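You operate a simulated robot arm through the tools that you are given. There is no shell and no other tool. Be economical: measure what you need, move in short steps, check, and stop when the job is done.

You are at the controls of a simulated two-armed robot. One attempt, no reset.

JOB
On the top of the grey counter board, fold the beige cloth in half.

The check looks at the end state, three seconds after you hand in, the way a careful person would. Anything else that was tipped, shoved, dropped, spilled or broken makes it a failure. Flat cloth is picked up by pressing the open fingertips on it (5 to 10 N) and closing them slowly along it; thin cloth reads only 2 to 8 mm in the jaws.

ROBOT AND FRAMES
Two 7-joint arms with two-finger parallel grippers on one trunk, on a base that drives. Base frame: it is fixed to the floor where the robot stands at the start and does not move with it; the origin is under the middle of the robot, x ahead of it, y to its left, z up; the surface under the hand at the start is at about z = 1069. Units: mm, rad, N and s.
The left shoulder is at the start at [49, 173, 1275], the right one opposite. With the tool pointing down near the work surface each hand reaches from about 240 to 680 mm from the robot's upright axis, wherever it stands, measured 20 degrees to its own side. Places, roughly: top of the grey counter board [500, 0, 1100]. Payload 3.6 kg a hand.
The tool frame of a hand sits at the grasp point between the pads (the TCP): z along the fingers, y along the line on which they close. The tips reach 30 mm beyond it. Largest opening 110 mm; finger width 20, thickness 10; the body of the gripper, 48 by 112 mm, starts 55 mm behind the TCP.
Orientation is told as [roll, pitch, yaw] about the base's x, y, z axes, in that order, counted from this pose: with the fingers straight down and closing along the base's y, the tool's x points along the base's -x, its y along +y and its z along -z.

CONTROLS
- The arms move only by the tool nudge_tool. It takes "left_deltas", "right_deltas" or both (then of equal length, played together; a hand with none holds still); each is a list of rows, each a list of 7 numbers: the turn, a rotation vector about the tool's x, y, z in units of 45 degrees (1.0 is 45 degrees), then the shift along the tool's x, y, z in units of 250 mm (1.0 is 250 mm), then the gripper command, from -1 (shut) to 1 (fully open), values between in proportion. In form: [[rx, ry, rz, x, y, z, jaw], ...]. A call has 1 to 10 rows; each row is the pose to reach, as a shift and turn from the pose commanded when the call began, along the tool's axes at that moment. A call with a number of a shift or a turn outside -1 to 1 is refused whole. Rows are played at 5 a second. More than 50 mm and 0.15 rad between two rows, or a gripper value outside its range, and nothing of the call is played. Where a pose cannot be reached the arm comes as near as it can. A force on the tool above 40 N (or 10 N above the force at the start of the call, whichever is more), or a blocked arm, ends the call early, and 0.2 s more pass. The fingers move at their own pace (about 153 mm/s each) and stop on an object; they squeeze with about 40 N. The grip force told is the motor's: it shows also when the fingers shut on nothing. Time passes only in rows, and 0.2 s behind the last, so rows that repeat a pose let the fingers close. The reply holds the time, the measured pose of the TCP, the force on the tool along the base axes, the opening and the grip force, in the units named above and with some noise, with the torque about the TCP (base axes, N m) and any sound that the robot's microphone picked up.
- Cameras (640 x 400 px; columns grow to the right, rows downward): "scene" is now at [137.1, 8.2, 1453.9]; the picture's right is [0.09, -1.00, -0.00], its down [-0.51, -0.05, -0.86] and it looks along [0.85, 0.08, -0.52] (base axes); focal length 214 px, centre (320, 200). "left" rides on the left gripper at [73, -17, -103] in its tool frame; the picture's right is [0.23, 0.97, 0.00], its down [-0.76, 0.18, -0.62] and it looks along [-0.61, 0.14, 0.78] (tool axes); focal length 222 px, centre (320, 200). "right" rides on the right gripper at [72, 17, -104] in its tool frame; the picture's right is [-0.23, 0.97, 0.00], its down [-0.76, -0.18, -0.62] and it looks along [-0.61, -0.14, 0.78] (tool axes); focal length 222 px, centre (320, 200). There is no depth. A picture from a camera that has moved, and an enlarged one, comes with that camera's place and axes in the base frame and with its lens.
- grab_frame(camera): a new picture of that camera. The clock stands still meanwhile.
- move_column(by): slides the trunk up (or, below 0, down) by that many mm; the arms and the scene camera ride with it, the base frame stays. It gives what a move gives, with no picture.
- base_move(legs): drives the robot by 1 to 6 legs, each [ahead, left, turn to the left] in mm, mm and rad, along the robot's own axes; the way and the turn of a leg run together, so that a leg with both is an arc; at most 1500 mm and 3.142 rad a leg. The arms and the cameras ride along, it lands a little off, and it stops where it bumps. It gives what a move gives.
- head_to(pan, tilt): turns the head with the scene camera to pan (to the left, within 1.501 rad either way) and tilt (down, from -0.506 to 1.204), counted from straight ahead of the robot. It gives what a move gives.
- close_up(camera, box): a new picture of the part [left, top, right, bottom] of that camera's present view, enlarged. The clock stands still meanwhile.
- close_job(): hands the job in; it is judged then, once.

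Go step by step. Nothing tells you exact positions but the pictures and the camera data: compare them with the known pose of the tool, close in by small moves and look again before you grip or let go. The budget is 120 turns and 100 pictures, counting those below and the enlarged ones. Unless the task says otherwise, let go and move clear before handing in, and close with one line.

The tools are called after "Request:" by a JSON object that holds its "op" and its "data". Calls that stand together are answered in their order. nudge_tool: Moves the arms, as the interface text tells. Its arguments: {"type":"object","properties":{"left_deltas":{"type":"array","items":{"type":"array","items":{"type":"number"}}},"right_deltas":{"type":"array","items":{"type":"array","items":{"type":"number"}}}},"required":[]} The other tools are called the same way: move_column (by) slides the trunk up or down; base_move (legs) drives the base; head_to (pan, tilt) turns the head that bears the scene camera; grab_frame (camera) takes a picture; close_up (camera, box) takes an enlarged picture of a part of a camera's view; close_job () hands the job in.

At the start:

```text
clock: 0.0
left_tcp_pos: [445.3, 31.0, 1316.5]
left_ee_rot: [0.001, 0.0, 0.001]
left_wrist_force: [0.1, 0.4, 0.3]
left_torque: [0.02, 0.02, -0.01]
left_grip_width: 109.8
left_grasp_force: 0.0
right_tcp_pos: [337.9, -300.5, 1255.3]
right_ee_rot: [0.001, 0.0, -0.001]
right_wrist_force: [0.0, 0.4, -0.9]
right_torque: [0.04, -0.01, -0.01]
right_grip_width: 109.6
right_grasp_force: 0.1
trunk travel left (down, up): [-390.0, 373.0]
robot x, y, heading: [-1.7, -0.2, 0.002]
head pan, tilt: [0.094, 0.543]
```

scene: 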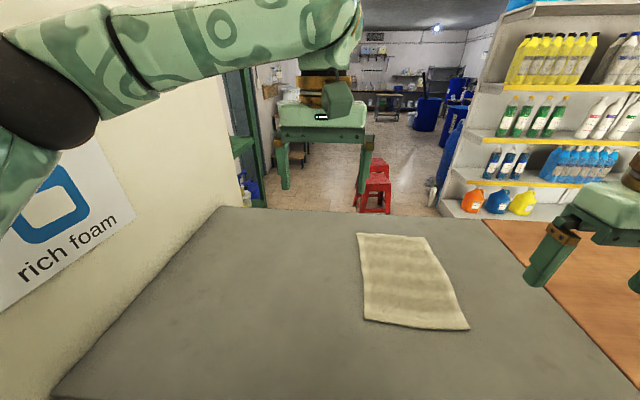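
right: 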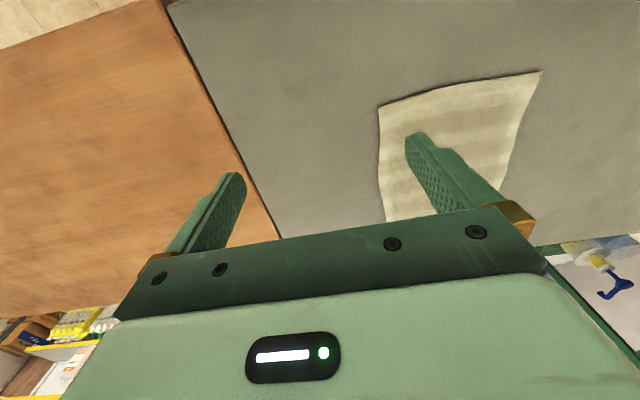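
left: 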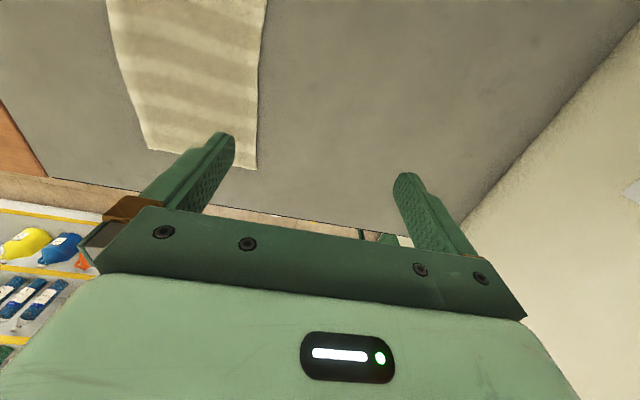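

The beige cloth lies flat, roughly x 362–605 and y -50 to -233, with the surface at z≈1070. I plan to fold the far edge onto the near edge with both hands. First I turn each hand so it closes along x and bring both above the far corners.

Request:
{"op": "nudge_tool", "data": {"left_deltas": [[0, 0, 0.1667, -0.107, -0.055, 0, 1], [0, 0, 0.333, -0.213, -0.11, 0, 1], [0, 0, 0.5, -0.32, -0.165, 0, 1], [0, 0, 0.667, -0.427, -0.22, 0, 1], [0, 0, 0.833, -0.533, -0.275, 0, 1], [0, 0, 1, -0.64, -0.33, 0, 1]], "right_deltas": [[0, 0, -0.1667, -0.1667, 0.045, 0, 1], [0, 0, -0.333, -0.333, 0.09, 0, 1], [0, 0, -0.5, -0.5, 0.135, 0, 1], [0, 0, -0.667, -0.667, 0.18, 0, 1], [0, 0, -0.833, -0.833, 0.225, 0, 1], [0, 0, -1, -1, 0.27, 0, 1]]}}

Request:
{"op": "nudge_tool", "data": {"left_deltas": [[0, 0, 0.1667, 0, 0, 0, 1], [0, 0, 0.333, 0, 0, 0, 1], [0, 0, 0.5, 0, 0, 0, 1], [0, 0, 0.667, 0, 0, 0, 1], [0, 0, 0.833, 0, 0, 0, 1], [0, 0, 1, 0, 0, 0, 1]], "right_deltas": [[0, 0, -0.1667, 0, 0, 0, 1], [0, 0, -0.333, 0, 0, 0, 1], [0, 0, -0.5, 0, 0, 0, 1], [0, 0, -0.667, 0, 0, 0, 1], [0, 0, -0.833, 0, 0, 0, 1], [0, 0, -1, 0, 0, 0, 1]]}}

Request:
{"op": "grab_frame", "data": {"camera": "scene"}}

Request:
{"op": "grab_frame", "data": {"camera": "left"}}

Request:
{"op": "grab_frame", "data": {"camera": "right"}}

```text
clock: 1.4
left_tcp_pos: [540.8, -7.9, 1302.7]
left_ee_rot: [-0.014, 0.021, -0.744]
left_wrist_force: [-0.2, 0.9, 0.1]
left_torque: [-0.02, 0.02, -0.03]
left_grip_width: 110.0
left_grasp_force: 0.1
left hand out of reach, approached as far as the arm can: row 4, 5, 6
right_tcp_pos: [414.9, -209.8, 1214.1]
right_ee_rot: [-0.091, -0.165, 0.509]
right_wrist_force: [0.4, 0.9, 0.2]
right_torque: [-0.03, 0.03, 0.01]
right_grip_width: 110.3
right_grasp_force: 0.1
right hand out of reach, approached as far as the arm can: row 1, 2, 3, 4, 5, 6
trunk travel left (down, up): [-390.0, 373.0]
robot x, y, heading: [1.2, 3.4, 0.0]
head pan, tilt: [0.094, 0.543]
```

```text
clock: 2.8
left_tcp_pos: [540.5, -5.8, 1299.8]
left_ee_rot: [-0.024, 0.009, -1.46]
left_wrist_force: [-0.3, 0.6, 0.0]
left_torque: [0.0, 0.0, -0.01]
left_grip_width: 110.0
left_grasp_force: 0.0
right_tcp_pos: [353.6, -183.8, 1111.6]
right_ee_rot: [-0.214, -0.077, 1.181]
right_wrist_force: [6.8, -0.8, 12.2]
right_torque: [0.19, 0.38, -0.12]
right_grip_width: 105.5
right_grasp_force: 0.1
right hand out of reach, approached as far as the arm can: row 1, 2, 3, 4, 5, 6
trunk travel left (down, up): [-390.0, 373.0]
robot x, y, heading: [1.1, 2.7, -0.007]
head pan, tilt: [0.094, 0.543]
stopped in row 6 (right hand): the force on the tool passed its limit at 70 N (the readings are from after the stop); the commanded pose is now the measured one
```

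```text
96 pictures are left
camera scene: at [137.0, 7.7, 1454.0], right [0.09, -1.0, 0.0], down [-0.51, -0.05, -0.86], along [0.85, 0.08, -0.52], focal length 214 px, centre (320, 200)
```

scene: 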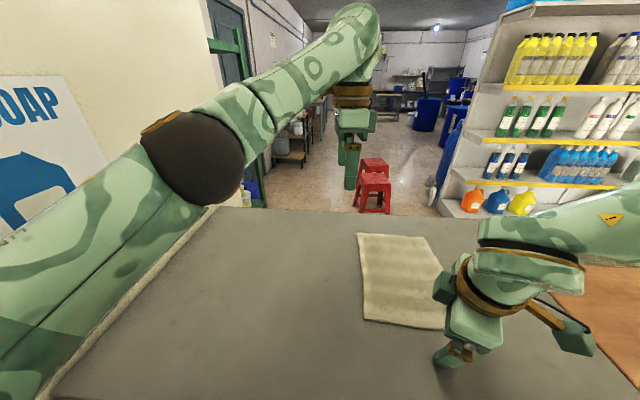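

```text
95 pictures are left
camera left: at [517.4, 63.2, 1404.1], right [0.94, 0.33, -0.02], down [0.28, -0.74, 0.61], along [0.19, -0.58, -0.79], focal length 222 px, centre (320, 200)
```

left: 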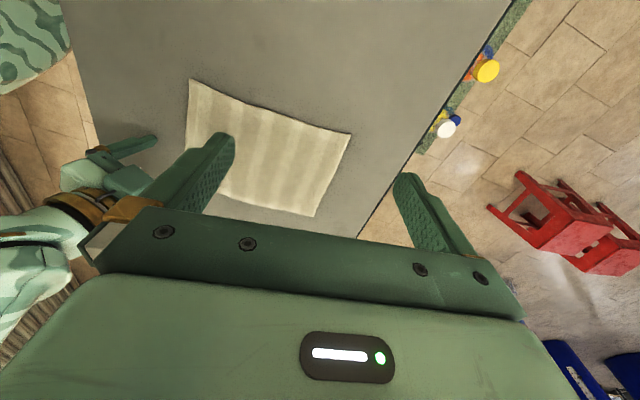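

```text
94 pictures are left
camera right: at [288.0, -241.9, 1203.5], right [-0.79, 0.59, -0.19], down [0.31, 0.64, 0.7], along [0.53, 0.49, -0.68], focal length 222 px, centre (320, 200)
```

right: 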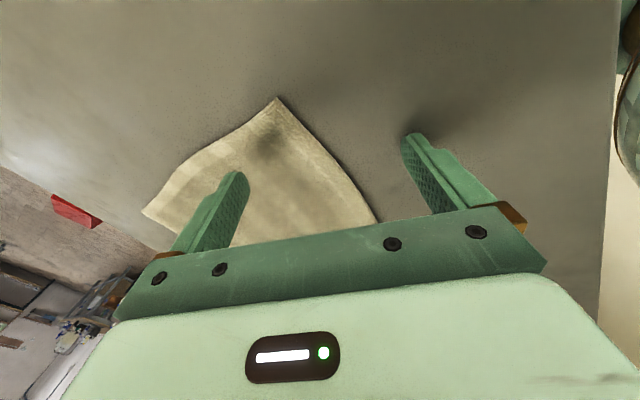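

The yaw on the right side ran past the arm's reach: the hand sank and touched the counter just off the cloth, which looks undisturbed. I lift it now, then straighten it and undo the turn.

Request:
{"op": "nudge_tool", "data": {"right_deltas": [[0, 0, 0, 0, 0, -0.15, 1], [0, 0, 0, 0, 0, -0.3, 1], [-0.09, 0.03, 0.15, 0, 0, -0.4, 1], [-0.18, 0.06, 0.3, 0, 0, -0.45, 1], [-0.272, 0.098, 0.45, 0, 0, -0.5, 1], [-0.272, 0.098, 0.62, 0, 0, -0.5, 1], [-0.272, 0.098, 0.79, 0, 0, -0.5, 1], [-0.272, 0.098, 0.96, 0, 0, -0.5, 1]]}}

```text
clock: 4.5
left_tcp_pos: [540.9, -8.3, 1301.7]
left_ee_rot: [-0.023, 0.009, -1.461]
left_wrist_force: [0.7, -0.2, -0.4]
left_torque: [0.01, 0.03, -0.03]
left_grip_width: 110.4
left_grasp_force: 0.0
right_tcp_pos: [323.5, -182.0, 1234.4]
right_ee_rot: [0.065, -0.051, 0.42]
right_wrist_force: [-0.6, -0.8, 0.2]
right_torque: [0.01, -0.03, 0.01]
right_grip_width: 109.7
right_grasp_force: 0.0
right hand out of reach, approached as far as the arm can: row 1, 2, 3, 4, 5, 6
trunk travel left (down, up): [-390.0, 373.0]
robot x, y, heading: [0.3, -1.8, -0.002]
head pan, tilt: [0.094, 0.543]
```

The right arm can't take that yaw direction. I'll straighten it and try the opposite turn.

Request:
{"op": "nudge_tool", "data": {"right_deltas": [[0.04, 0.03, 0.16, -0.04, -0.07, 0, 1], [0.083, 0.065, 0.333, -0.08, -0.15, 0, 1], [0.083, 0.065, 0.5, -0.12, -0.23, 0, 1], [0.083, 0.065, 0.667, -0.16, -0.31, 0, 1], [0.083, 0.065, 0.833, -0.21, -0.39, 0, 1], [0.083, 0.065, 1, -0.264, -0.46, 0, 1]]}}

Request:
{"op": "nudge_tool", "data": {"right_deltas": [[0, 0, 0.16, 0, 0, 0, 1], [0, 0, 0.333, 0, 0, 0, 1], [0, 0, 0.5, 0, 0, 0, 1], [0, 0, 0.667, 0, 0, 0, 1], [0, 0, 0.833, 0, 0, 0, 1], [0, 0, 1, 0, 0, 0, 1]]}}

```text
clock: 6.0
left_tcp_pos: [540.8, -8.3, 1300.4]
left_ee_rot: [-0.025, 0.008, -1.46]
left_wrist_force: [0.2, 0.1, 0.2]
left_torque: [-0.03, 0.02, 0.0]
left_grip_width: 109.8
left_grasp_force: 0.1
right_tcp_pos: [435.0, -259.0, 1227.5]
right_ee_rot: [0.003, 0.029, -0.366]
right_wrist_force: [-0.2, -0.7, -0.3]
right_torque: [0.01, 0.0, 0.0]
right_grip_width: 109.9
right_grasp_force: 0.0
trunk travel left (down, up): [-390.0, 373.0]
robot x, y, heading: [1.1, 1.7, 0.0]
head pan, tilt: [0.094, 0.543]
```

```text
clock: 7.3
left_tcp_pos: [541.6, -7.2, 1300.1]
left_ee_rot: [-0.024, 0.007, -1.461]
left_wrist_force: [0.4, -0.1, -1.4]
left_torque: [0.01, -0.02, -0.04]
left_grip_width: 109.7
left_grasp_force: 0.0
right_tcp_pos: [432.7, -260.0, 1229.7]
right_ee_rot: [-0.019, 0.023, -1.152]
right_wrist_force: [-0.1, 0.1, -0.8]
right_torque: [0.01, 0.0, -0.02]
right_grip_width: 109.9
right_grasp_force: 0.1
trunk travel left (down, up): [-390.0, 373.0]
robot x, y, heading: [-0.1, -2.0, 0.001]
head pan, tilt: [0.094, 0.543]
```

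Yaw toward -90° works for the right hand. I now bring both hands near the far edge and lower them.

Request:
{"op": "nudge_tool", "data": {"left_deltas": [[0, 0, 0.03, -0.03, 0.04, 0.056, 1], [-0.01, 0, 0.06, -0.06, 0.08, 0.11, 1], [-0.02, -0.01, 0.09, -0.09, 0.12, 0.17, 1], [-0.03, -0.01, 0.12, -0.12, 0.16, 0.22, 1], [-0.03, -0.01, 0.14, -0.155, 0.2, 0.28, 1]], "right_deltas": [[0, 0, 0.11, -0.03, 0.125, 0, 1], [-0.01, -0.01, 0.22, -0.06, 0.25, 0, 1], [-0.02, -0.02, 0.33, -0.09, 0.375, 0, 1], [-0.024, -0.03, 0.44, -0.12, 0.5, 0, 1], [-0.024, -0.03, 0.534, -0.16, 0.628, 0, 1]]}}

Request:
{"op": "grab_frame", "data": {"camera": "scene"}}

Request:
{"op": "grab_frame", "data": {"camera": "right"}}

Request:
{"op": "grab_frame", "data": {"camera": "left"}}

```text
clock: 8.6
left_tcp_pos: [577.2, -8.5, 1224.3]
left_ee_rot: [-0.002, -0.003, -1.568]
left_wrist_force: [1.0, -0.3, 0.6]
left_torque: [-0.05, 0.05, -0.03]
left_grip_width: 110.1
left_grasp_force: 0.0
left hand out of reach, approached as far as the arm can: row 2, 3, 4, 5
right_tcp_pos: [597.7, -230.2, 1225.6]
right_ee_rot: [-0.007, -0.008, -1.567]
right_wrist_force: [-0.2, -0.6, -0.2]
right_torque: [-0.02, 0.05, 0.05]
right_grip_width: 110.1
right_grasp_force: 0.1
trunk travel left (down, up): [-390.0, 373.0]
robot x, y, heading: [-0.2, 2.0, -0.004]
head pan, tilt: [0.094, 0.543]
```

```text
93 pictures are left
camera scene: at [139.5, 9.2, 1453.6], right [0.09, -1.0, 0.0], down [-0.52, -0.05, -0.85], along [0.85, 0.08, -0.52], focal length 214 px, centre (320, 200)
```

scene: 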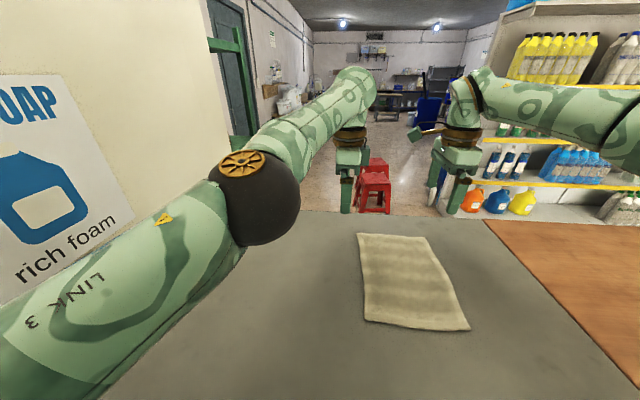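

```text
92 pictures are left
camera right: at [613.9, -156.4, 1327.4], right [0.97, -0.22, 0.0], down [-0.17, -0.76, 0.63], along [-0.14, -0.61, -0.78], focal length 222 px, centre (320, 200)
```

right: 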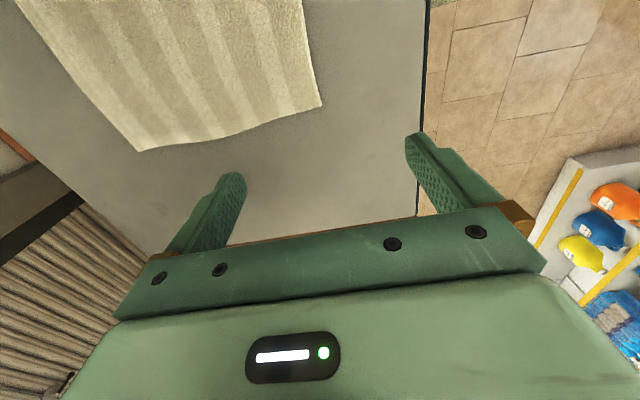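

```text
91 pictures are left
camera left: at [561.8, 64.8, 1326.6], right [0.97, 0.23, -0.01], down [0.18, -0.76, 0.63], along [0.14, -0.61, -0.78], focal length 222 px, centre (320, 200)
```

left: 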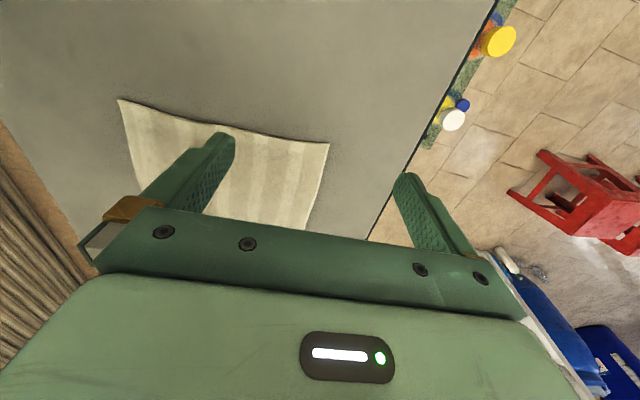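

The left hand is at its reach limit because the cloth sits to my right. I check the floor beside the base before driving right a little.

Request:
{"op": "head_to", "data": {"pan": -0.9, "tilt": 1.0}}

Request:
{"op": "grab_frame", "data": {"camera": "scene"}}

```text
clock: 9.8
left_tcp_pos: [577.5, -9.3, 1225.6]
left_ee_rot: [-0.001, -0.003, -1.568]
left_wrist_force: [0.8, -0.1, 0.1]
left_torque: [-0.04, 0.01, 0.02]
left_grip_width: 110.2
left_grasp_force: 0.0
right_tcp_pos: [593.4, -230.8, 1226.4]
right_ee_rot: [-0.005, -0.006, -1.565]
right_wrist_force: [-0.7, -0.7, -0.5]
right_torque: [-0.01, 0.01, 0.0]
right_grip_width: 109.9
right_grasp_force: 0.0
trunk travel left (down, up): [-390.0, 373.0]
robot x, y, heading: [2.0, 0.4, 0.001]
head pan, tilt: [-0.901, 1.0]
```

```text
90 pictures are left
camera scene: at [91.0, -55.0, 1416.8], right [-0.78, -0.62, 0.0], down [-0.52, 0.66, -0.54], along [0.34, -0.42, -0.84], focal length 214 px, centre (320, 200)
```

scene: 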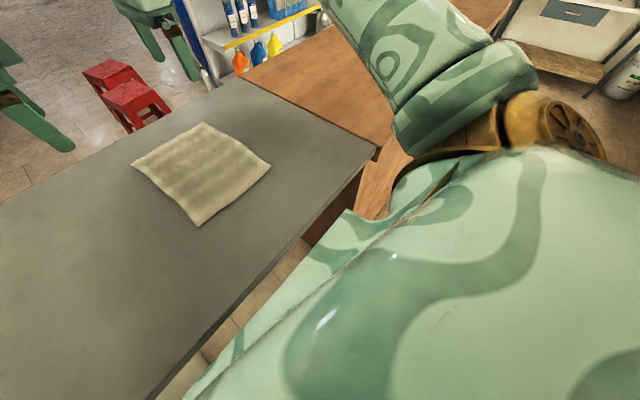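

Wooden counter on the right could block a sideways drive, so I turn in place to the right instead, which centres the cloth in front of me.

Request:
{"op": "base_move", "data": {"legs": [[0, 0, -0.26]]}}

Request:
{"op": "head_to", "data": {"pan": 0.0, "tilt": 0.7}}

Request:
{"op": "grab_frame", "data": {"camera": "scene"}}

```text
clock: 11.1
left_tcp_pos: [552.7, -162.9, 1225.2]
left_ee_rot: [-0.004, -0.002, -1.836]
left_wrist_force: [0.5, -0.5, -0.2]
left_torque: [0.02, -0.01, 0.0]
left_grip_width: 110.1
left_grasp_force: 0.0
right_tcp_pos: [512.6, -382.4, 1225.6]
right_ee_rot: [-0.004, -0.006, -1.838]
right_wrist_force: [0.4, -1.0, 0.1]
right_torque: [0.0, 0.0, -0.02]
right_grip_width: 110.1
right_grasp_force: 0.1
trunk travel left (down, up): [-390.0, 373.0]
robot x, y, heading: [-2.1, 1.5, -0.275]
head pan, tilt: [-0.901, 1.0]
```

```text
clock: 12.3
left_tcp_pos: [553.6, -162.9, 1225.7]
left_ee_rot: [-0.004, -0.003, -1.836]
left_wrist_force: [-0.1, 0.6, -0.2]
left_torque: [0.02, 0.02, 0.0]
left_grip_width: 110.1
left_grasp_force: 0.0
right_tcp_pos: [512.3, -380.9, 1225.2]
right_ee_rot: [-0.003, -0.005, -1.838]
right_wrist_force: [0.4, 0.3, 0.8]
right_torque: [0.02, 0.02, 0.0]
right_grip_width: 110.2
right_grasp_force: 0.0
trunk travel left (down, up): [-390.0, 373.0]
robot x, y, heading: [-3.6, -0.9, -0.275]
head pan, tilt: [0.0, 0.7]
```

```text
89 pictures are left
camera scene: at [127.9, -35.7, 1440.2], right [-0.27, -0.96, 0.0], down [-0.62, 0.17, -0.76], along [0.74, -0.2, -0.64], focal length 214 px, centre (320, 200)
```

scene: 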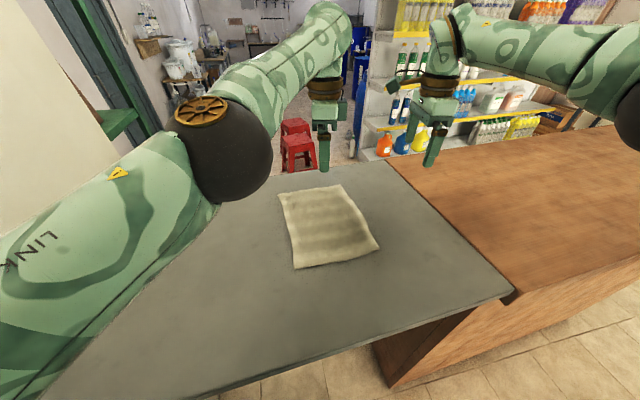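

The turn worked and the cloth is now centred at x 362–605, y -50 to -232. I place both hands above the far corners, closing along x, with the jaws partly open.

Request:
{"op": "nudge_tool", "data": {"left_deltas": [[0, 0, -0.07, 0.075, 0.0, 0, 0.5], [0, 0, -0.14, 0.15, 0.0, 0, 0], [0, 0, -0.21, 0.22, 0.0, 0, -0.4], [0, 0, -0.28, 0.3, 0.0, 0, -0.4545], [0, 0, -0.34, 0.36, 0.0, 0, -0.4545], [0, 0, -0.34, 0.416, -0.009, 0, -0.4545]], "right_deltas": [[0, 0, -0.07, 0.12, 0.02, 0, 0.5], [0, 0, -0.14, 0.24, 0.04, 0, 0], [0, 0, -0.21, 0.36, 0.06, 0, -0.4], [0, 0, -0.28, 0.48, 0.08, 0, -0.4545], [0, 0, -0.34, 0.6, 0.09, 0, -0.4545], [0, 0, -0.34, 0.687, 0.087, 0, -0.4545]]}}

Request:
{"op": "grab_frame", "data": {"camera": "scene"}}

```text
clock: 13.4
left_tcp_pos: [559.8, -155.2, 1224.7]
left_ee_rot: [0.001, 0.003, -1.597]
left_wrist_force: [-6.4, 1.4, -1.1]
left_torque: [-0.1, -0.51, -0.02]
left_grip_width: 29.9
left_grasp_force: 0.1
left hand out of reach, approached as far as the arm can: row 1, 2, 3, 4, 5
right_tcp_pos: [565.2, -275.0, 1224.9]
right_ee_rot: [0.003, -0.009, -1.635]
right_wrist_force: [5.1, -0.3, 1.1]
right_torque: [0.2, 0.54, -0.55]
right_grip_width: 29.9
right_grasp_force: 0.1
right hand out of reach, approached as far as the arm can: row 5
trunk travel left (down, up): [-390.0, 373.0]
robot x, y, heading: [0.1, -0.9, -0.268]
head pan, tilt: [0.0, 0.7]
stopped in row 5 (right hand): the force on the tool passed its limit at 54 N (the readings are from after the stop); the commanded pose is now the measured one
```

```text
88 pictures are left
camera scene: at [128.7, -35.0, 1440.1], right [-0.27, -0.96, 0.0], down [-0.62, 0.17, -0.76], along [0.74, -0.2, -0.64], focal length 214 px, centre (320, 200)
```

scene: 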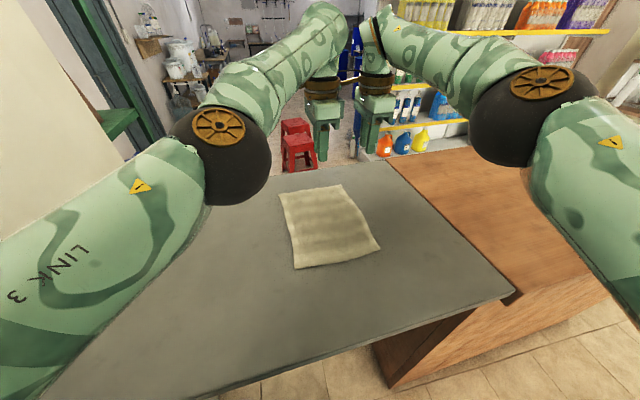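

The hands brushed each other because the left arm is at its reach limit at this height, but nothing else was touched. I separate them, pull in a little, raise the trunk and lower the hands to gain reach.

Request:
{"op": "nudge_tool", "data": {"left_deltas": [[0, 0, 0, 0.0, -0.06, 0, -0.4545], [0, 0, 0, 0.05, -0.14, 0, -0.4545], [0, 0, 0, 0.12, -0.2, 0, -0.4545], [0, 0, 0, 0.2, -0.24, 0, -0.4545]], "right_deltas": [[0, 0, 0, -0.08, -0.02, 0, -0.4545], [0, 0, 0, -0.14, -0.06, 0, -0.4545], [0, 0, 0, -0.14, -0.12, 0, -0.4545], [0, 0, 0, -0.14, -0.2, 0, -0.4545]]}}

Request:
{"op": "move_column", "data": {"by": 80}}

```text
clock: 14.4
left_tcp_pos: [551.7, -160.9, 1235.6]
left_ee_rot: [0.002, 0.005, -1.597]
left_wrist_force: [-0.3, -0.3, -0.1]
left_torque: [0.01, -0.01, 0.01]
left_grip_width: 30.0
left_grasp_force: 0.0
left hand out of reach, approached as far as the arm can: row 1, 2, 3, 4
right_tcp_pos: [513.7, -309.2, 1223.8]
right_ee_rot: [0.001, -0.009, -1.632]
right_wrist_force: [0.7, 0.4, 0.4]
right_torque: [0.0, 0.0, -0.02]
right_grip_width: 29.8
right_grasp_force: 0.0
trunk travel left (down, up): [-390.0, 373.0]
robot x, y, heading: [2.1, -2.3, -0.271]
head pan, tilt: [0.0, 0.7]
```

```text
clock: 15.6
left_tcp_pos: [541.7, -155.9, 1334.0]
left_ee_rot: [0.034, -0.004, -1.598]
left_wrist_force: [0.9, 0.0, -0.5]
left_torque: [-0.01, 0.02, 0.01]
left_grip_width: 30.1
left_grasp_force: 0.0
right_tcp_pos: [513.4, -307.6, 1304.4]
right_ee_rot: [0.0, -0.009, -1.631]
right_wrist_force: [-0.7, -0.1, 0.5]
right_torque: [-0.02, 0.01, -0.01]
right_grip_width: 30.0
right_grasp_force: 0.1
trunk travel left (down, up): [-470.0, 293.0]
robot x, y, heading: [-1.2, 1.1, -0.273]
head pan, tilt: [0.0, 0.7]
```

The left wrist is against a joint limit at this yaw (mirror of the right one). I turn both hands back toward yaw ≈ 0, left about +0.3 and right about -0.5, and will pinch the corners closing roughly along y instead.

Request:
{"op": "nudge_tool", "data": {"left_deltas": [[0.02, 0, -0.16, 0.06, 0, 0, -0.4545], [0.043, 0, -0.333, 0.12, 0, 0, -0.4545], [0.043, 0, -0.5, 0.18, 0, 0, -0.4545], [0.043, 0, -0.667, 0.24, 0, 0, -0.4545], [0.043, 0, -0.833, 0.3, 0, 0, -0.4545], [0.043, 0, -1, 0.36, 0, 0, -0.4545]], "right_deltas": [[0, 0, -0.16, 0, 0, 0, -0.4545], [0, 0, -0.333, 0, 0, 0, -0.4545], [0, 0, -0.5, 0, 0, 0, -0.4545], [0, 0, -0.667, 0, 0, 0, -0.4545], [0, 0, -0.833, 0, 0, 0, -0.4545], [0, 0, -1, 0, 0, 0, -0.4545]]}}

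Request:
{"op": "nudge_tool", "data": {"left_deltas": [[0, 0, -0.16, 0, 0, 0, -0.4545], [0, 0, -0.333, 0, 0, 0, -0.4545], [0, 0, -0.5, 0, 0, 0, -0.4545], [0, 0, -0.667, 0, 0, 0, -0.4545], [0, 0, -0.833, 0, 0, 0, -0.4545], [0, 0, -1, 0, 0, 0, -0.4545]], "right_deltas": [[0, 0, -0.07, 0, 0, 0.05, -0.4545], [0, 0, -0.14, 0, 0, 0.1, -0.4545], [0, 0, -0.21, 0, 0, 0.15, -0.4545], [0, 0, -0.28, 0, 0, 0.2, -0.4545], [0, 0, -0.35, 0, 0, 0.25, -0.4545], [0, 0, -0.44, 0, 0, 0.32, -0.4545]]}}

```text
clock: 16.9
left_tcp_pos: [544.0, -66.1, 1334.8]
left_ee_rot: [-0.01, -0.014, -0.808]
left_wrist_force: [-0.1, 0.4, -0.1]
left_torque: [0.0, 0.0, -0.01]
left_grip_width: 30.1
left_grasp_force: 0.0
right_tcp_pos: [512.6, -304.6, 1304.4]
right_ee_rot: [-0.008, -0.008, -0.844]
right_wrist_force: [0.0, 0.8, 0.2]
right_torque: [-0.01, 0.0, -0.01]
right_grip_width: 29.8
right_grasp_force: 0.1
trunk travel left (down, up): [-470.0, 293.0]
robot x, y, heading: [3.6, -2.0, -0.274]
head pan, tilt: [0.0, 0.7]
```

```text
clock: 18.4
left_tcp_pos: [544.7, -66.4, 1334.1]
left_ee_rot: [-0.018, -0.002, -0.023]
left_wrist_force: [0.0, 0.2, 0.8]
left_torque: [-0.02, -0.01, 0.0]
left_grip_width: 29.9
left_grasp_force: 0.2
right_tcp_pos: [512.2, -308.8, 1221.3]
right_ee_rot: [-0.008, -0.006, -0.5]
right_wrist_force: [-0.6, 0.3, 0.1]
right_torque: [-0.01, -0.01, -0.01]
right_grip_width: 29.8
right_grasp_force: 0.0
trunk travel left (down, up): [-470.0, 293.0]
robot x, y, heading: [2.7, -0.5, -0.271]
head pan, tilt: [0.0, 0.7]
```

Both are reachable now. I bring both hands down to about 50 mm above the far corners.

Request:
{"op": "nudge_tool", "data": {"left_deltas": [[0, 0, -0.08, -0.03, 0, 0.15, -0.4545], [0, 0, -0.16, -0.07, 0, 0.3, -0.4545], [0, 0, -0.24, -0.11, 0, 0.45, -0.4545], [0, 0, -0.32, -0.15, 0, 0.6, -0.4545], [0, 0, -0.41, -0.18, 0, 0.736, -0.4545]], "right_deltas": [[0, 0, 0, -0.02, 0.1, 0.06, -0.4545], [0, 0, 0, -0.04, 0.2, 0.12, -0.4545], [0, 0, 0, -0.06, 0.3, 0.18, -0.4545], [0, 0, 0, -0.08, 0.4, 0.24, -0.4545], [0, 0, 0, -0.096, 0.476, 0.284, -0.4545]]}}

Request:
{"op": "grab_frame", "data": {"camera": "scene"}}

Request:
{"op": "grab_frame", "data": {"camera": "left"}}

Request:
{"op": "grab_frame", "data": {"camera": "right"}}

```text
clock: 19.6
left_tcp_pos: [590.1, -71.4, 1150.7]
left_ee_rot: [-0.018, 0.002, 0.298]
left_wrist_force: [0.2, -0.3, 0.9]
left_torque: [-0.01, 0.0, 0.01]
left_grip_width: 30.0
left_grasp_force: 0.0
right_tcp_pos: [570.6, -230.0, 1164.3]
right_ee_rot: [-0.008, -0.008, -0.499]
right_wrist_force: [-0.5, -0.4, -0.8]
right_torque: [0.01, 0.0, -0.02]
right_grip_width: 30.0
right_grasp_force: 0.0
right hand out of reach, approached as far as the arm can: row 4, 5
trunk travel left (down, up): [-470.0, 293.0]
robot x, y, heading: [-1.1, -2.0, -0.265]
head pan, tilt: [0.0, 0.7]
```

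```text
87 pictures are left
camera scene: at [110.0, -31.5, 1520.8], right [-0.27, -0.96, 0.0], down [-0.62, 0.17, -0.76], along [0.74, -0.2, -0.64], focal length 214 px, centre (320, 200)
```

scene: 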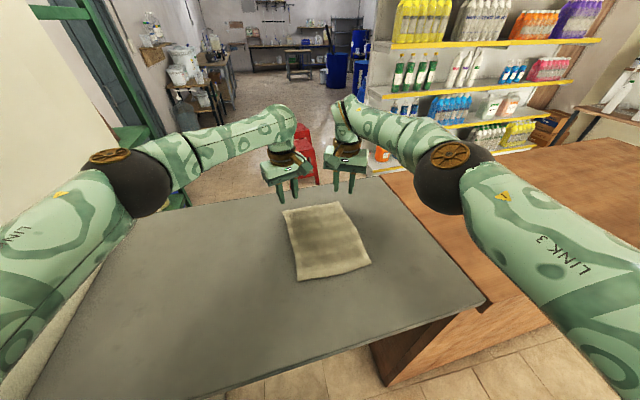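

```text
86 pictures are left
camera left: at [525.5, -106.1, 1254.1], right [-0.5, 0.86, -0.02], down [0.68, 0.4, 0.62], along [0.54, 0.3, -0.79], focal length 222 px, centre (320, 200)
```

left: 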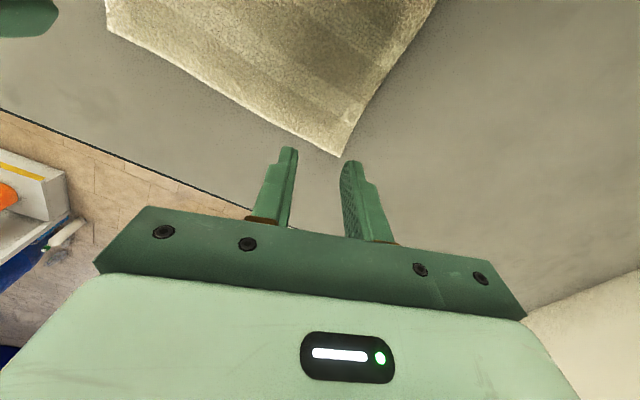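

```text
85 pictures are left
camera right: at [514.9, -178.8, 1266.1], right [0.67, 0.74, 0.0], down [0.58, -0.52, 0.63], along [0.47, -0.42, -0.78], focal length 222 px, centre (320, 200)
```

right: 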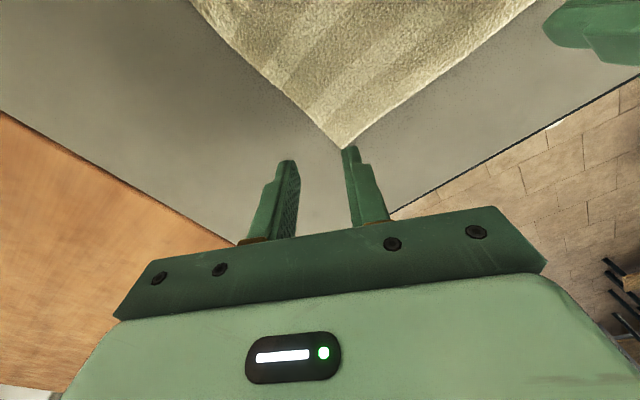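

The corners measure about (602,-47) and (602,-229). The right arm is just short, so I turn the base back a bit to share the reach between both arms.

Request:
{"op": "base_move", "data": {"legs": [[0, 0, 0.15]]}}

```text
clock: 20.6
left_tcp_pos: [593.6, 19.6, 1152.1]
left_ee_rot: [-0.017, 0.003, 0.447]
left_wrist_force: [0.5, -0.4, -0.3]
left_torque: [-0.04, 0.02, 0.01]
left_grip_width: 30.1
left_grasp_force: 0.0
right_tcp_pos: [598.5, -139.8, 1164.5]
right_ee_rot: [-0.008, -0.009, -0.349]
right_wrist_force: [-0.4, 1.0, 0.0]
right_torque: [-0.02, -0.02, 0.05]
right_grip_width: 30.0
right_grasp_force: 0.0
trunk travel left (down, up): [-470.0, 293.0]
robot x, y, heading: [-0.3, -2.2, -0.117]
head pan, tilt: [0.0, 0.7]
```

Request:
{"op": "nudge_tool", "data": {"left_deltas": [[0, 0, 0, 0.05, -0.08, 0.03, -0.4545], [0, 0, 0, 0.1, -0.16, 0.06, -0.4545], [0, 0, 0, 0.14, -0.24, 0.1, -0.4545], [0, 0, 0, 0.167, -0.293, 0.128, -0.4545]], "right_deltas": [[0, 0, 0, -0.02, -0.1, 0.05, -0.4545], [0, 0, 0, -0.04, -0.2, 0.1, -0.4545], [0, 0, 0, -0.05, -0.26, 0.15, -0.4545], [0, 0, 0, -0.06, -0.284, 0.178, -0.4545]]}}

Request:
{"op": "grab_frame", "data": {"camera": "left"}}

Request:
{"op": "grab_frame", "data": {"camera": "right"}}

```text
clock: 21.6
left_tcp_pos: [586.5, -64.8, 1122.0]
left_ee_rot: [-0.014, 0.004, 0.445]
left_wrist_force: [-0.2, -1.3, 0.2]
left_torque: [0.03, 0.0, -0.03]
left_grip_width: 29.9
left_grasp_force: 0.1
right_tcp_pos: [588.9, -213.4, 1118.6]
right_ee_rot: [-0.005, -0.007, -0.351]
right_wrist_force: [0.5, 0.2, -0.4]
right_torque: [0.04, 0.0, 0.0]
right_grip_width: 30.0
right_grasp_force: 0.0
trunk travel left (down, up): [-470.0, 293.0]
robot x, y, heading: [2.2, 6.5, -0.125]
head pan, tilt: [0.0, 0.7]
```

```text
84 pictures are left
camera left: at [528.0, -109.2, 1224.9], right [-0.63, 0.78, -0.01], down [0.61, 0.5, 0.62], along [0.49, 0.38, -0.79], focal length 222 px, centre (320, 200)
```

left: 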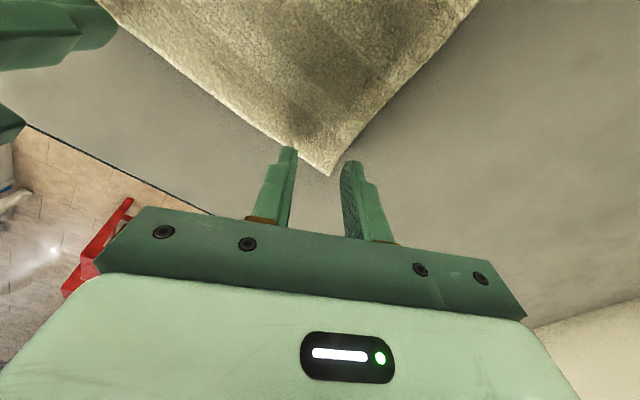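

```text
83 pictures are left
camera right: at [525.7, -170.9, 1221.5], right [0.55, 0.84, 0.0], down [0.65, -0.42, 0.63], along [0.53, -0.35, -0.78], focal length 222 px, centre (320, 200)
```

right: 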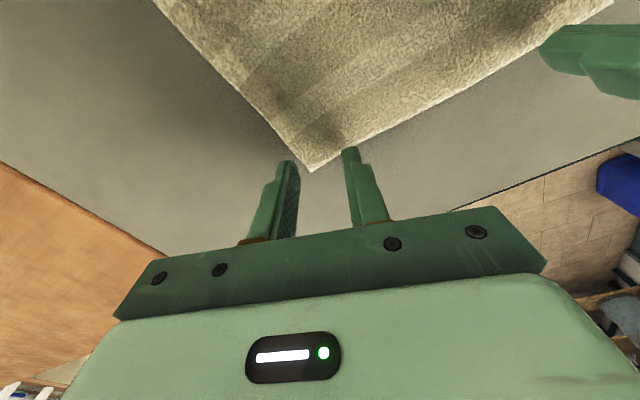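

The corners are at about (599,-45) and (600,-229). I shift slightly inward and descend to just above contact.

Request:
{"op": "nudge_tool", "data": {"left_deltas": [[0, 0, 0, 0.02, 0, 0.03, -0.4545], [0, 0, 0, 0.032, -0.007, 0.06, -0.4545], [0, 0, 0, 0.032, -0.007, 0.08, -0.4545]], "right_deltas": [[0, 0, 0, 0.02, 0.01, 0.03, -0.4545], [0, 0, 0, 0.04, 0.02, 0.05, -0.4545], [0, 0, 0, 0.04, 0.02, 0.066, -0.4545]]}}

Request:
{"op": "nudge_tool", "data": {"left_deltas": [[0, 0, 0, 0, 0, 0.005, -0.4545], [0, 0, 0, 0, 0, 0.01, -0.4545]], "right_deltas": [[0, 0, 0, 0, 0, 0.005, -0.4545], [0, 0, 0, 0, 0, 0.01, -0.4545]]}}

Request:
{"op": "grab_frame", "data": {"camera": "left"}}

Request:
{"op": "grab_frame", "data": {"camera": "right"}}

```text
clock: 22.4
left_tcp_pos: [581.4, -71.0, 1102.5]
left_ee_rot: [-0.017, 0.001, 0.447]
left_wrist_force: [0.5, -1.1, 4.7]
left_torque: [-0.04, -0.01, -0.01]
left_grip_width: 29.7
left_grasp_force: 0.0
right_tcp_pos: [580.6, -205.0, 1103.2]
right_ee_rot: [-0.007, -0.009, -0.348]
right_wrist_force: [-0.3, -0.4, 0.3]
right_torque: [-0.01, -0.01, 0.0]
right_grip_width: 29.8
right_grasp_force: 0.1
trunk travel left (down, up): [-470.0, 293.0]
robot x, y, heading: [-4.8, 0.8, -0.119]
head pan, tilt: [0.0, 0.7]
```

```text
clock: 23.0
left_tcp_pos: [580.1, -70.0, 1101.8]
left_ee_rot: [-0.019, -0.002, 0.447]
left_wrist_force: [6.0, -1.2, 25.4]
left_torque: [0.15, -0.05, -0.06]
left_grip_width: 29.6
left_grasp_force: 0.1
right_tcp_pos: [579.4, -204.5, 1102.9]
right_ee_rot: [-0.005, -0.008, -0.352]
right_wrist_force: [1.1, -1.3, 5.9]
right_torque: [0.01, -0.04, 0.0]
right_grip_width: 30.0
right_grasp_force: 0.0
trunk travel left (down, up): [-470.0, 293.0]
robot x, y, heading: [-0.9, 1.8, -0.116]
head pan, tilt: [0.0, 0.7]
```

```text
82 pictures are left
camera left: at [520.3, -114.8, 1204.5], right [-0.63, 0.78, -0.02], down [0.6, 0.5, 0.62], along [0.49, 0.38, -0.78], focal length 222 px, centre (320, 200)
```

left: 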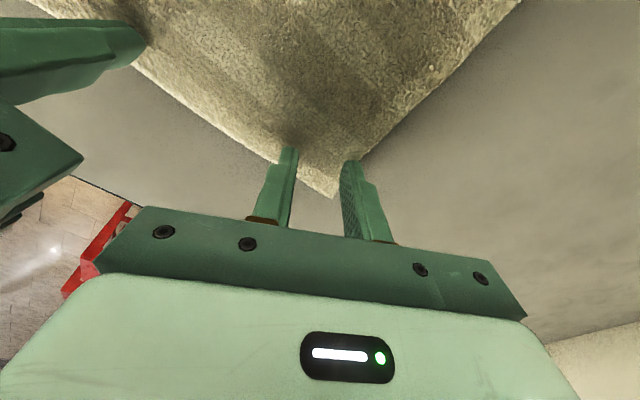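

```text
81 pictures are left
camera right: at [516.5, -162.5, 1204.9], right [0.55, 0.84, 0.0], down [0.65, -0.42, 0.63], along [0.53, -0.35, -0.77], focal length 222 px, centre (320, 200)
```

right: 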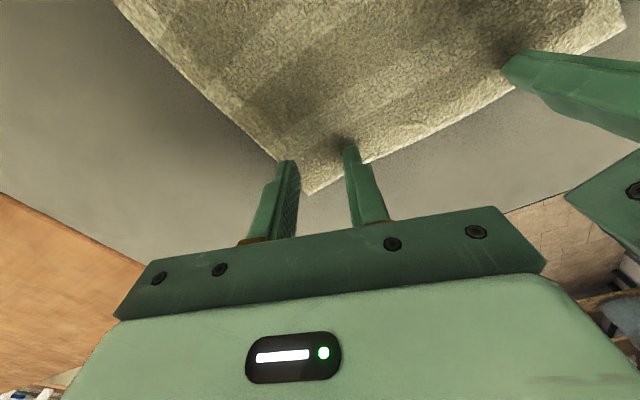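

Contact is made on both sides, with the left a bit heavy. I lift, shift inward by about 5 mm, and press again lightly.

Request:
{"op": "nudge_tool", "data": {"left_deltas": [[0, 0, 0, 0, 0, -0.024, -0.4545], [0, 0, 0, 0, -0.024, -0.024, -0.4545], [0, 0, 0, 0, -0.024, -0.014, -0.4545], [0, 0, 0, 0, -0.024, -0.008, -0.4545], [0, 0, 0, 0, -0.024, -0.007, -0.4545]], "right_deltas": [[0, 0, 0, 0, 0, -0.016, -0.4545], [0, 0, 0, 0, 0.02, -0.016, -0.4545], [0, 0, 0, 0, 0.02, -0.008, -0.4545], [0, 0, 0, 0, 0.02, 0, -0.4545], [0, 0, 0, 0, 0.02, 0.001, -0.4545]]}}

```text
clock: 24.2
left_tcp_pos: [579.8, -68.7, 1104.5]
left_ee_rot: [-0.016, 0.003, 0.449]
left_wrist_force: [8.3, 10.3, -3.8]
left_torque: [-0.88, 0.65, -0.13]
left_grip_width: 30.2
left_grasp_force: 0.1
left hand out of reach, approached as far as the arm can: row 2, 3, 4, 5
right_tcp_pos: [582.3, -200.3, 1102.0]
right_ee_rot: [-0.006, -0.009, -0.352]
right_wrist_force: [-9.5, -9.6, 13.3]
right_torque: [1.41, -0.62, 1.17]
right_grip_width: 30.0
right_grasp_force: 0.1
trunk travel left (down, up): [-470.0, 293.0]
robot x, y, heading: [1.6, -1.1, -0.119]
head pan, tilt: [0.0, 0.7]
```

That brought the gripper bodies into light contact with each other. I back out to the earlier positions.

Request:
{"op": "nudge_tool", "data": {"left_deltas": [[0, 0, 0, 0, 0.01, -0.01, -0.4545], [0, 0, 0, 0, 0.02, -0.01, -0.4545], [0, 0, 0, 0, 0.02, -0.01, -0.4545]], "right_deltas": [[0, 0, 0, 0, -0.01, -0.016, -0.4545], [0, 0, 0, 0, -0.02, -0.016, -0.4545], [0, 0, 0, 0, -0.02, -0.01, -0.4545]]}}

```text
clock: 25.0
left_tcp_pos: [581.4, -67.8, 1106.9]
left_ee_rot: [-0.016, 0.002, 0.446]
left_wrist_force: [-0.3, -0.1, -0.4]
left_torque: [0.06, 0.02, 0.03]
left_grip_width: 30.1
left_grasp_force: 0.0
right_tcp_pos: [580.9, -204.1, 1103.6]
right_ee_rot: [-0.008, -0.009, -0.349]
right_wrist_force: [0.2, 0.7, 1.8]
right_torque: [0.03, -0.01, 0.03]
right_grip_width: 29.7
right_grasp_force: 0.0
trunk travel left (down, up): [-470.0, 293.0]
robot x, y, heading: [-1.8, 2.1, -0.119]
head pan, tilt: [0.0, 0.7]
```

Request:
{"op": "nudge_tool", "data": {"left_deltas": [[0, 0, 0, 0, -0.004, 0, -0.6], [0, 0, 0, 0, -0.006, 0.01, -0.6], [0, 0, 0, 0, -0.006, 0.018, -0.6], [0, 0, 0, 0, -0.006, 0.02, -0.6]], "right_deltas": [[0, 0, 0, 0, 0, 0, -0.6], [0, 0, 0, 0, 0, 0.003, -0.6], [0, 0, 0, 0, 0, 0.005, -0.6], [0, 0, 0, 0, 0, 0.006, -0.6]]}}

```text
clock: 26.0
left_tcp_pos: [581.1, -66.6, 1102.0]
left_ee_rot: [-0.017, 0.002, 0.444]
left_wrist_force: [-0.2, 1.0, 2.7]
left_torque: [0.0, 0.01, 0.02]
left_grip_width: 22.1
left_grasp_force: 0.1
right_tcp_pos: [580.5, -206.5, 1102.5]
right_ee_rot: [-0.005, -0.008, -0.348]
right_wrist_force: [1.5, -0.2, 4.0]
right_torque: [0.01, 0.01, -0.03]
right_grip_width: 22.1
right_grasp_force: 0.1
trunk travel left (down, up): [-470.0, 293.0]
robot x, y, heading: [0.2, -0.2, -0.121]
head pan, tilt: [0.0, 0.7]
```

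Light contact on both. I press a touch more and close slowly.

Request:
{"op": "nudge_tool", "data": {"left_deltas": [[0, 0, 0, 0, -0.006, 0.003, -0.6], [0, 0, 0, 0, -0.006, 0.003, -0.66], [0, 0, 0, 0, -0.006, 0.003, -0.72], [0, 0, 0, 0, -0.006, 0.003, -0.78], [0, 0, 0, 0, -0.006, 0.003, -0.84], [0, 0, 0, 0, -0.006, 0.003, -0.9], [0, 0, 0, 0, -0.006, 0.003, -0.95], [0, 0, 0, 0, -0.006, 0.003, -1], [0, 0, 0, 0, -0.006, 0.003, -1], [0, 0, 0, 0, -0.006, 0.003, -1]], "right_deltas": [[0, 0, 0, 0, 0, 0.002, -0.6], [0, 0, 0, 0, 0, 0.002, -0.66], [0, 0, 0, 0, 0, 0.002, -0.72], [0, 0, 0, 0, 0, 0.002, -0.78], [0, 0, 0, 0, 0, 0.002, -0.84], [0, 0, 0, 0, 0, 0.002, -0.9], [0, 0, 0, 0, 0, 0.002, -0.95], [0, 0, 0, 0, 0, 0.002, -1], [0, 0, 0, 0, 0, 0.002, -1], [0, 0, 0, 0, 0, 0.002, -1]]}}

Request:
{"op": "grab_frame", "data": {"camera": "left"}}

Request:
{"op": "grab_frame", "data": {"camera": "right"}}

```text
clock: 28.2
left_tcp_pos: [581.2, -68.5, 1101.8]
left_ee_rot: [-0.019, 0.002, 0.446]
left_wrist_force: [1.5, -6.9, 12.1]
left_torque: [-0.26, 0.0, -0.06]
left_grip_width: 3.2
left_grasp_force: 39.5
right_tcp_pos: [578.7, -204.3, 1102.9]
right_ee_rot: [-0.005, -0.01, -0.349]
right_wrist_force: [0.3, 6.0, 5.4]
right_torque: [0.17, 0.01, 0.09]
right_grip_width: 2.8
right_grasp_force: 39.7
trunk travel left (down, up): [-470.0, 293.0]
robot x, y, heading: [-0.1, 2.0, -0.115]
head pan, tilt: [0.0, 0.7]
```

```text
80 pictures are left
camera left: at [521.0, -112.2, 1204.9], right [-0.63, 0.78, -0.02], down [0.61, 0.5, 0.62], along [0.49, 0.38, -0.79], focal length 222 px, centre (320, 200)
```

left: 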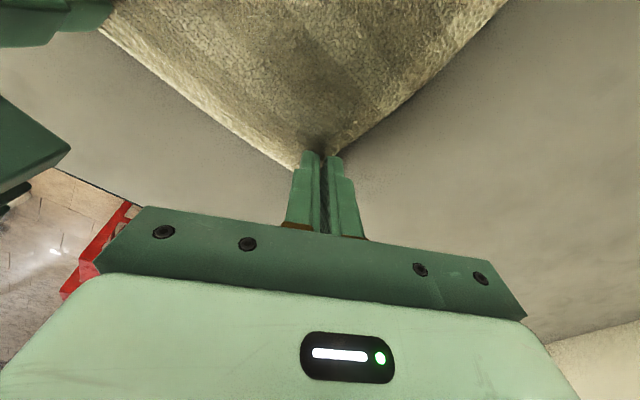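

```text
79 pictures are left
camera right: at [515.9, -162.8, 1205.1], right [0.55, 0.84, 0.0], down [0.65, -0.42, 0.63], along [0.53, -0.35, -0.78], focal length 222 px, centre (320, 200)
```

right: 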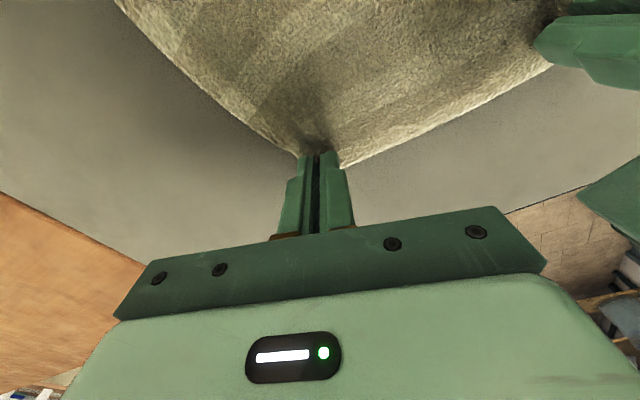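

Both jaws hold cloth (about 3 mm). I lift slightly and check.

Request:
{"op": "nudge_tool", "data": {"left_deltas": [[0, 0, 0, 0, 0, -0.06, -1], [0, 0, 0, 0.018, 0.009, -0.12, -1], [0, 0, 0, 0.036, 0.017, -0.18, -1]], "right_deltas": [[0, 0, 0, 0, 0, -0.06, -1], [0, 0, 0, 0.019, -0.007, -0.12, -1], [0, 0, 0, 0.038, -0.014, -0.18, -1]]}}

Request:
{"op": "grab_frame", "data": {"camera": "scene"}}

```text
clock: 29.0
left_tcp_pos: [580.3, -73.8, 1145.8]
left_ee_rot: [-0.015, 0.004, 0.447]
left_wrist_force: [-0.2, -0.6, -0.8]
left_torque: [-0.02, -0.01, -0.02]
left_grip_width: 3.3
left_grasp_force: 40.0
left hand out of reach, approached as far as the arm can: row 1, 2, 3
right_tcp_pos: [569.4, -204.9, 1146.2]
right_ee_rot: [-0.008, -0.008, -0.35]
right_wrist_force: [-0.2, 0.7, 0.4]
right_torque: [0.01, -0.04, 0.04]
right_grip_width: 2.7
right_grasp_force: 39.6
trunk travel left (down, up): [-470.0, 293.0]
robot x, y, heading: [-0.6, 2.7, -0.121]
head pan, tilt: [0.0, 0.7]
```

```text
78 pictures are left
camera scene: at [112.8, -13.9, 1520.8], right [-0.12, -0.99, 0.0], down [-0.64, 0.08, -0.76], along [0.76, -0.09, -0.64], focal length 214 px, centre (320, 200)
```

scene: 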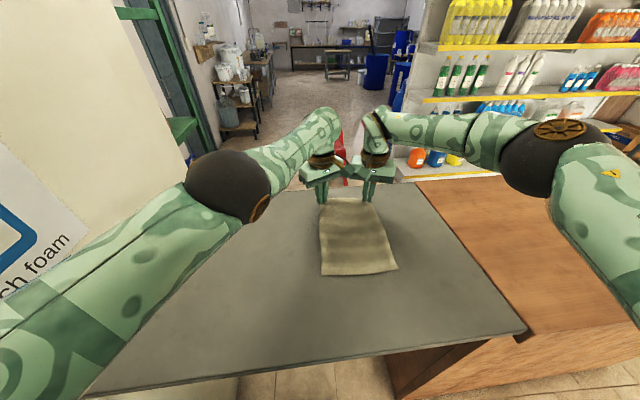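

Both corners lift with the cloth. I swing the edge up and back along an arc toward the near edge, checking halfway.

Request:
{"op": "nudge_tool", "data": {"left_deltas": [[0, 0, 0, 0.085, 0.053, -0.1, -1], [0, 0, 0, 0.152, 0.1, -0.168, -1], [0, 0, 0, 0.243, 0.143, -0.2, -1]], "right_deltas": [[0, 0, 0, 0.0564, -0.0205, -0.1, -1], [0, 0, 0, 0.132, -0.048, -0.168, -1], [0, 0, 0, 0.226, -0.082, -0.2, -1]]}}

Request:
{"op": "grab_frame", "data": {"camera": "scene"}}

```text
clock: 29.8
left_tcp_pos: [574.8, -81.7, 1194.1]
left_ee_rot: [-0.017, 0.004, 0.444]
left_wrist_force: [-3.4, -5.6, 0.2]
left_torque: [-0.21, 0.09, -0.09]
left_grip_width: 3.4
left_grasp_force: 40.1
left hand out of reach, approached as far as the arm can: row 1, 2, 3
right_tcp_pos: [510.1, -206.0, 1194.0]
right_ee_rot: [-0.004, -0.01, -0.35]
right_wrist_force: [2.9, 5.6, -0.1]
right_torque: [0.16, -0.09, 0.07]
right_grip_width: 2.5
right_grasp_force: 40.1
trunk travel left (down, up): [-470.0, 293.0]
robot x, y, heading: [0.3, -1.5, -0.116]
head pan, tilt: [0.0, 0.7]
```

```text
77 pictures are left
camera scene: at [112.5, -14.0, 1520.8], right [-0.12, -0.99, 0.0], down [-0.64, 0.08, -0.76], along [0.76, -0.09, -0.64], focal length 214 px, centre (320, 200)
```

scene: 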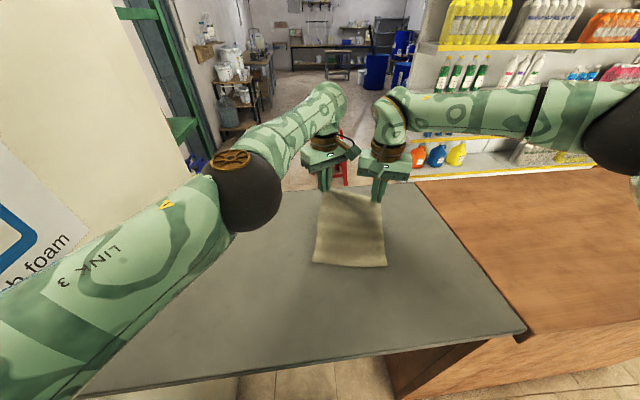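

The left wrist is at a yaw limit and lags behind. I turn it back a little, which should free it, while it moves to catch up with the right hand.

Request:
{"op": "nudge_tool", "data": {"left_deltas": [[0, 0, 0.12, 0.03, 0.04, 0, -1], [0, 0, 0.25, 0.07, 0.08, 0, -1], [0, 0, 0.36, 0.12, 0.11, 0, -1], [0, 0, 0.36, 0.2, 0.148, 0, -1]]}}

```text
clock: 30.8
left_tcp_pos: [574.8, -80.5, 1196.1]
left_ee_rot: [-0.015, 0.0, 0.164]
left_wrist_force: [-2.6, -4.9, 0.2]
left_torque: [-0.18, 0.09, 0.04]
left_grip_width: 3.2
left_grasp_force: 39.6
left hand out of reach, approached as far as the arm can: row 1, 2, 3, 4
right_tcp_pos: [510.6, -204.9, 1195.5]
right_ee_rot: [-0.006, -0.011, -0.348]
right_wrist_force: [2.2, 4.9, 0.5]
right_torque: [0.16, -0.1, 0.04]
right_grip_width: 2.7
right_grasp_force: 40.1
trunk travel left (down, up): [-470.0, 293.0]
robot x, y, heading: [-5.5, -2.1, -0.118]
head pan, tilt: [0.0, 0.7]
```

The left hand will turn but won't move back, apparently stuck at full arm stretch. I'll use the base to carry the fold instead: drive back, then re-align the right hand with the left.

Request:
{"op": "base_move", "data": {"legs": [[-60, -7, 0]]}}

Request:
{"op": "nudge_tool", "data": {"right_deltas": [[0, 0, 0, -0.06, 0.022, 0, -1], [0, 0, 0, -0.12, 0.044, 0, -1], [0, 0, 0, -0.18, 0.06, 0, -1], [0, 0, 0, -0.235, 0.075, 0, -1]]}}

Request:
{"op": "grab_frame", "data": {"camera": "scene"}}

```text
clock: 31.8
left_tcp_pos: [513.8, -80.8, 1196.3]
left_ee_rot: [-0.018, -0.002, 0.162]
left_wrist_force: [-2.7, -6.1, -0.4]
left_torque: [-0.11, 0.04, 0.02]
left_grip_width: 3.1
left_grasp_force: 40.1
right_tcp_pos: [449.8, -205.8, 1195.7]
right_ee_rot: [-0.006, -0.008, -0.35]
right_wrist_force: [3.1, 5.6, 0.0]
right_torque: [0.17, -0.12, 0.04]
right_grip_width: 2.7
right_grasp_force: 40.7
trunk travel left (down, up): [-470.0, 293.0]
robot x, y, heading: [-60.3, -0.2, -0.119]
head pan, tilt: [0.0, 0.7]
```

```text
clock: 32.8
left_tcp_pos: [514.4, -80.7, 1196.7]
left_ee_rot: [-0.016, 0.0, 0.163]
left_wrist_force: [-0.1, -0.5, -0.5]
left_torque: [-0.01, 0.0, 0.08]
left_grip_width: 3.0
left_grasp_force: 39.8
right_tcp_pos: [513.3, -207.4, 1195.5]
right_ee_rot: [-0.008, -0.008, -0.348]
right_wrist_force: [0.1, 0.0, -0.8]
right_torque: [0.0, 0.03, -0.03]
right_grip_width: 2.7
right_grasp_force: 40.1
trunk travel left (down, up): [-470.0, 293.0]
robot x, y, heading: [-61.7, 1.8, -0.118]
head pan, tilt: [0.0, 0.7]
```

```text
76 pictures are left
camera scene: at [53.0, -13.2, 1520.7], right [-0.12, -0.99, 0.0], down [-0.64, 0.08, -0.76], along [0.76, -0.09, -0.64], focal length 214 px, centre (320, 200)
```

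scene: 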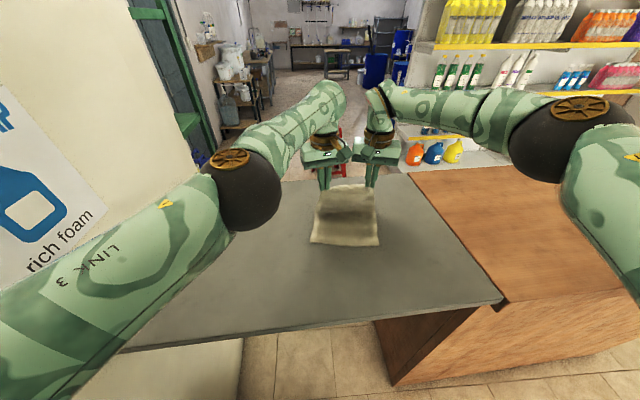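

Request:
{"op": "close_up", "data": {"camera": "scene", "box": [260, 120, 440, 270]}}

```text
2.67 times, centred on (350, 195) of scene
camera zoom: at [53.0, -13.2, 1520.7], right [-0.12, -0.99, 0.0], down [-0.64, 0.08, -0.76], along [0.76, -0.09, -0.64], focal length 572 px, centre (240, 213)
```

zoom: 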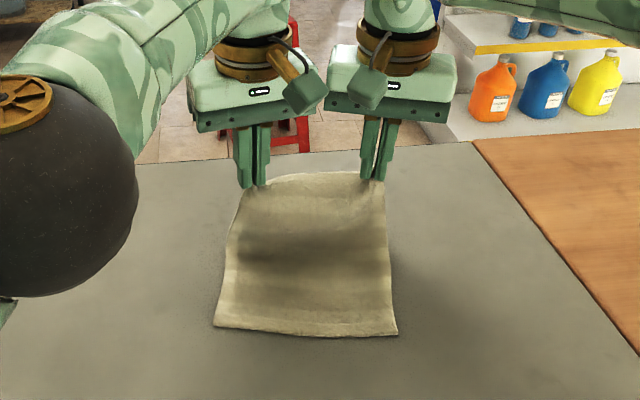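

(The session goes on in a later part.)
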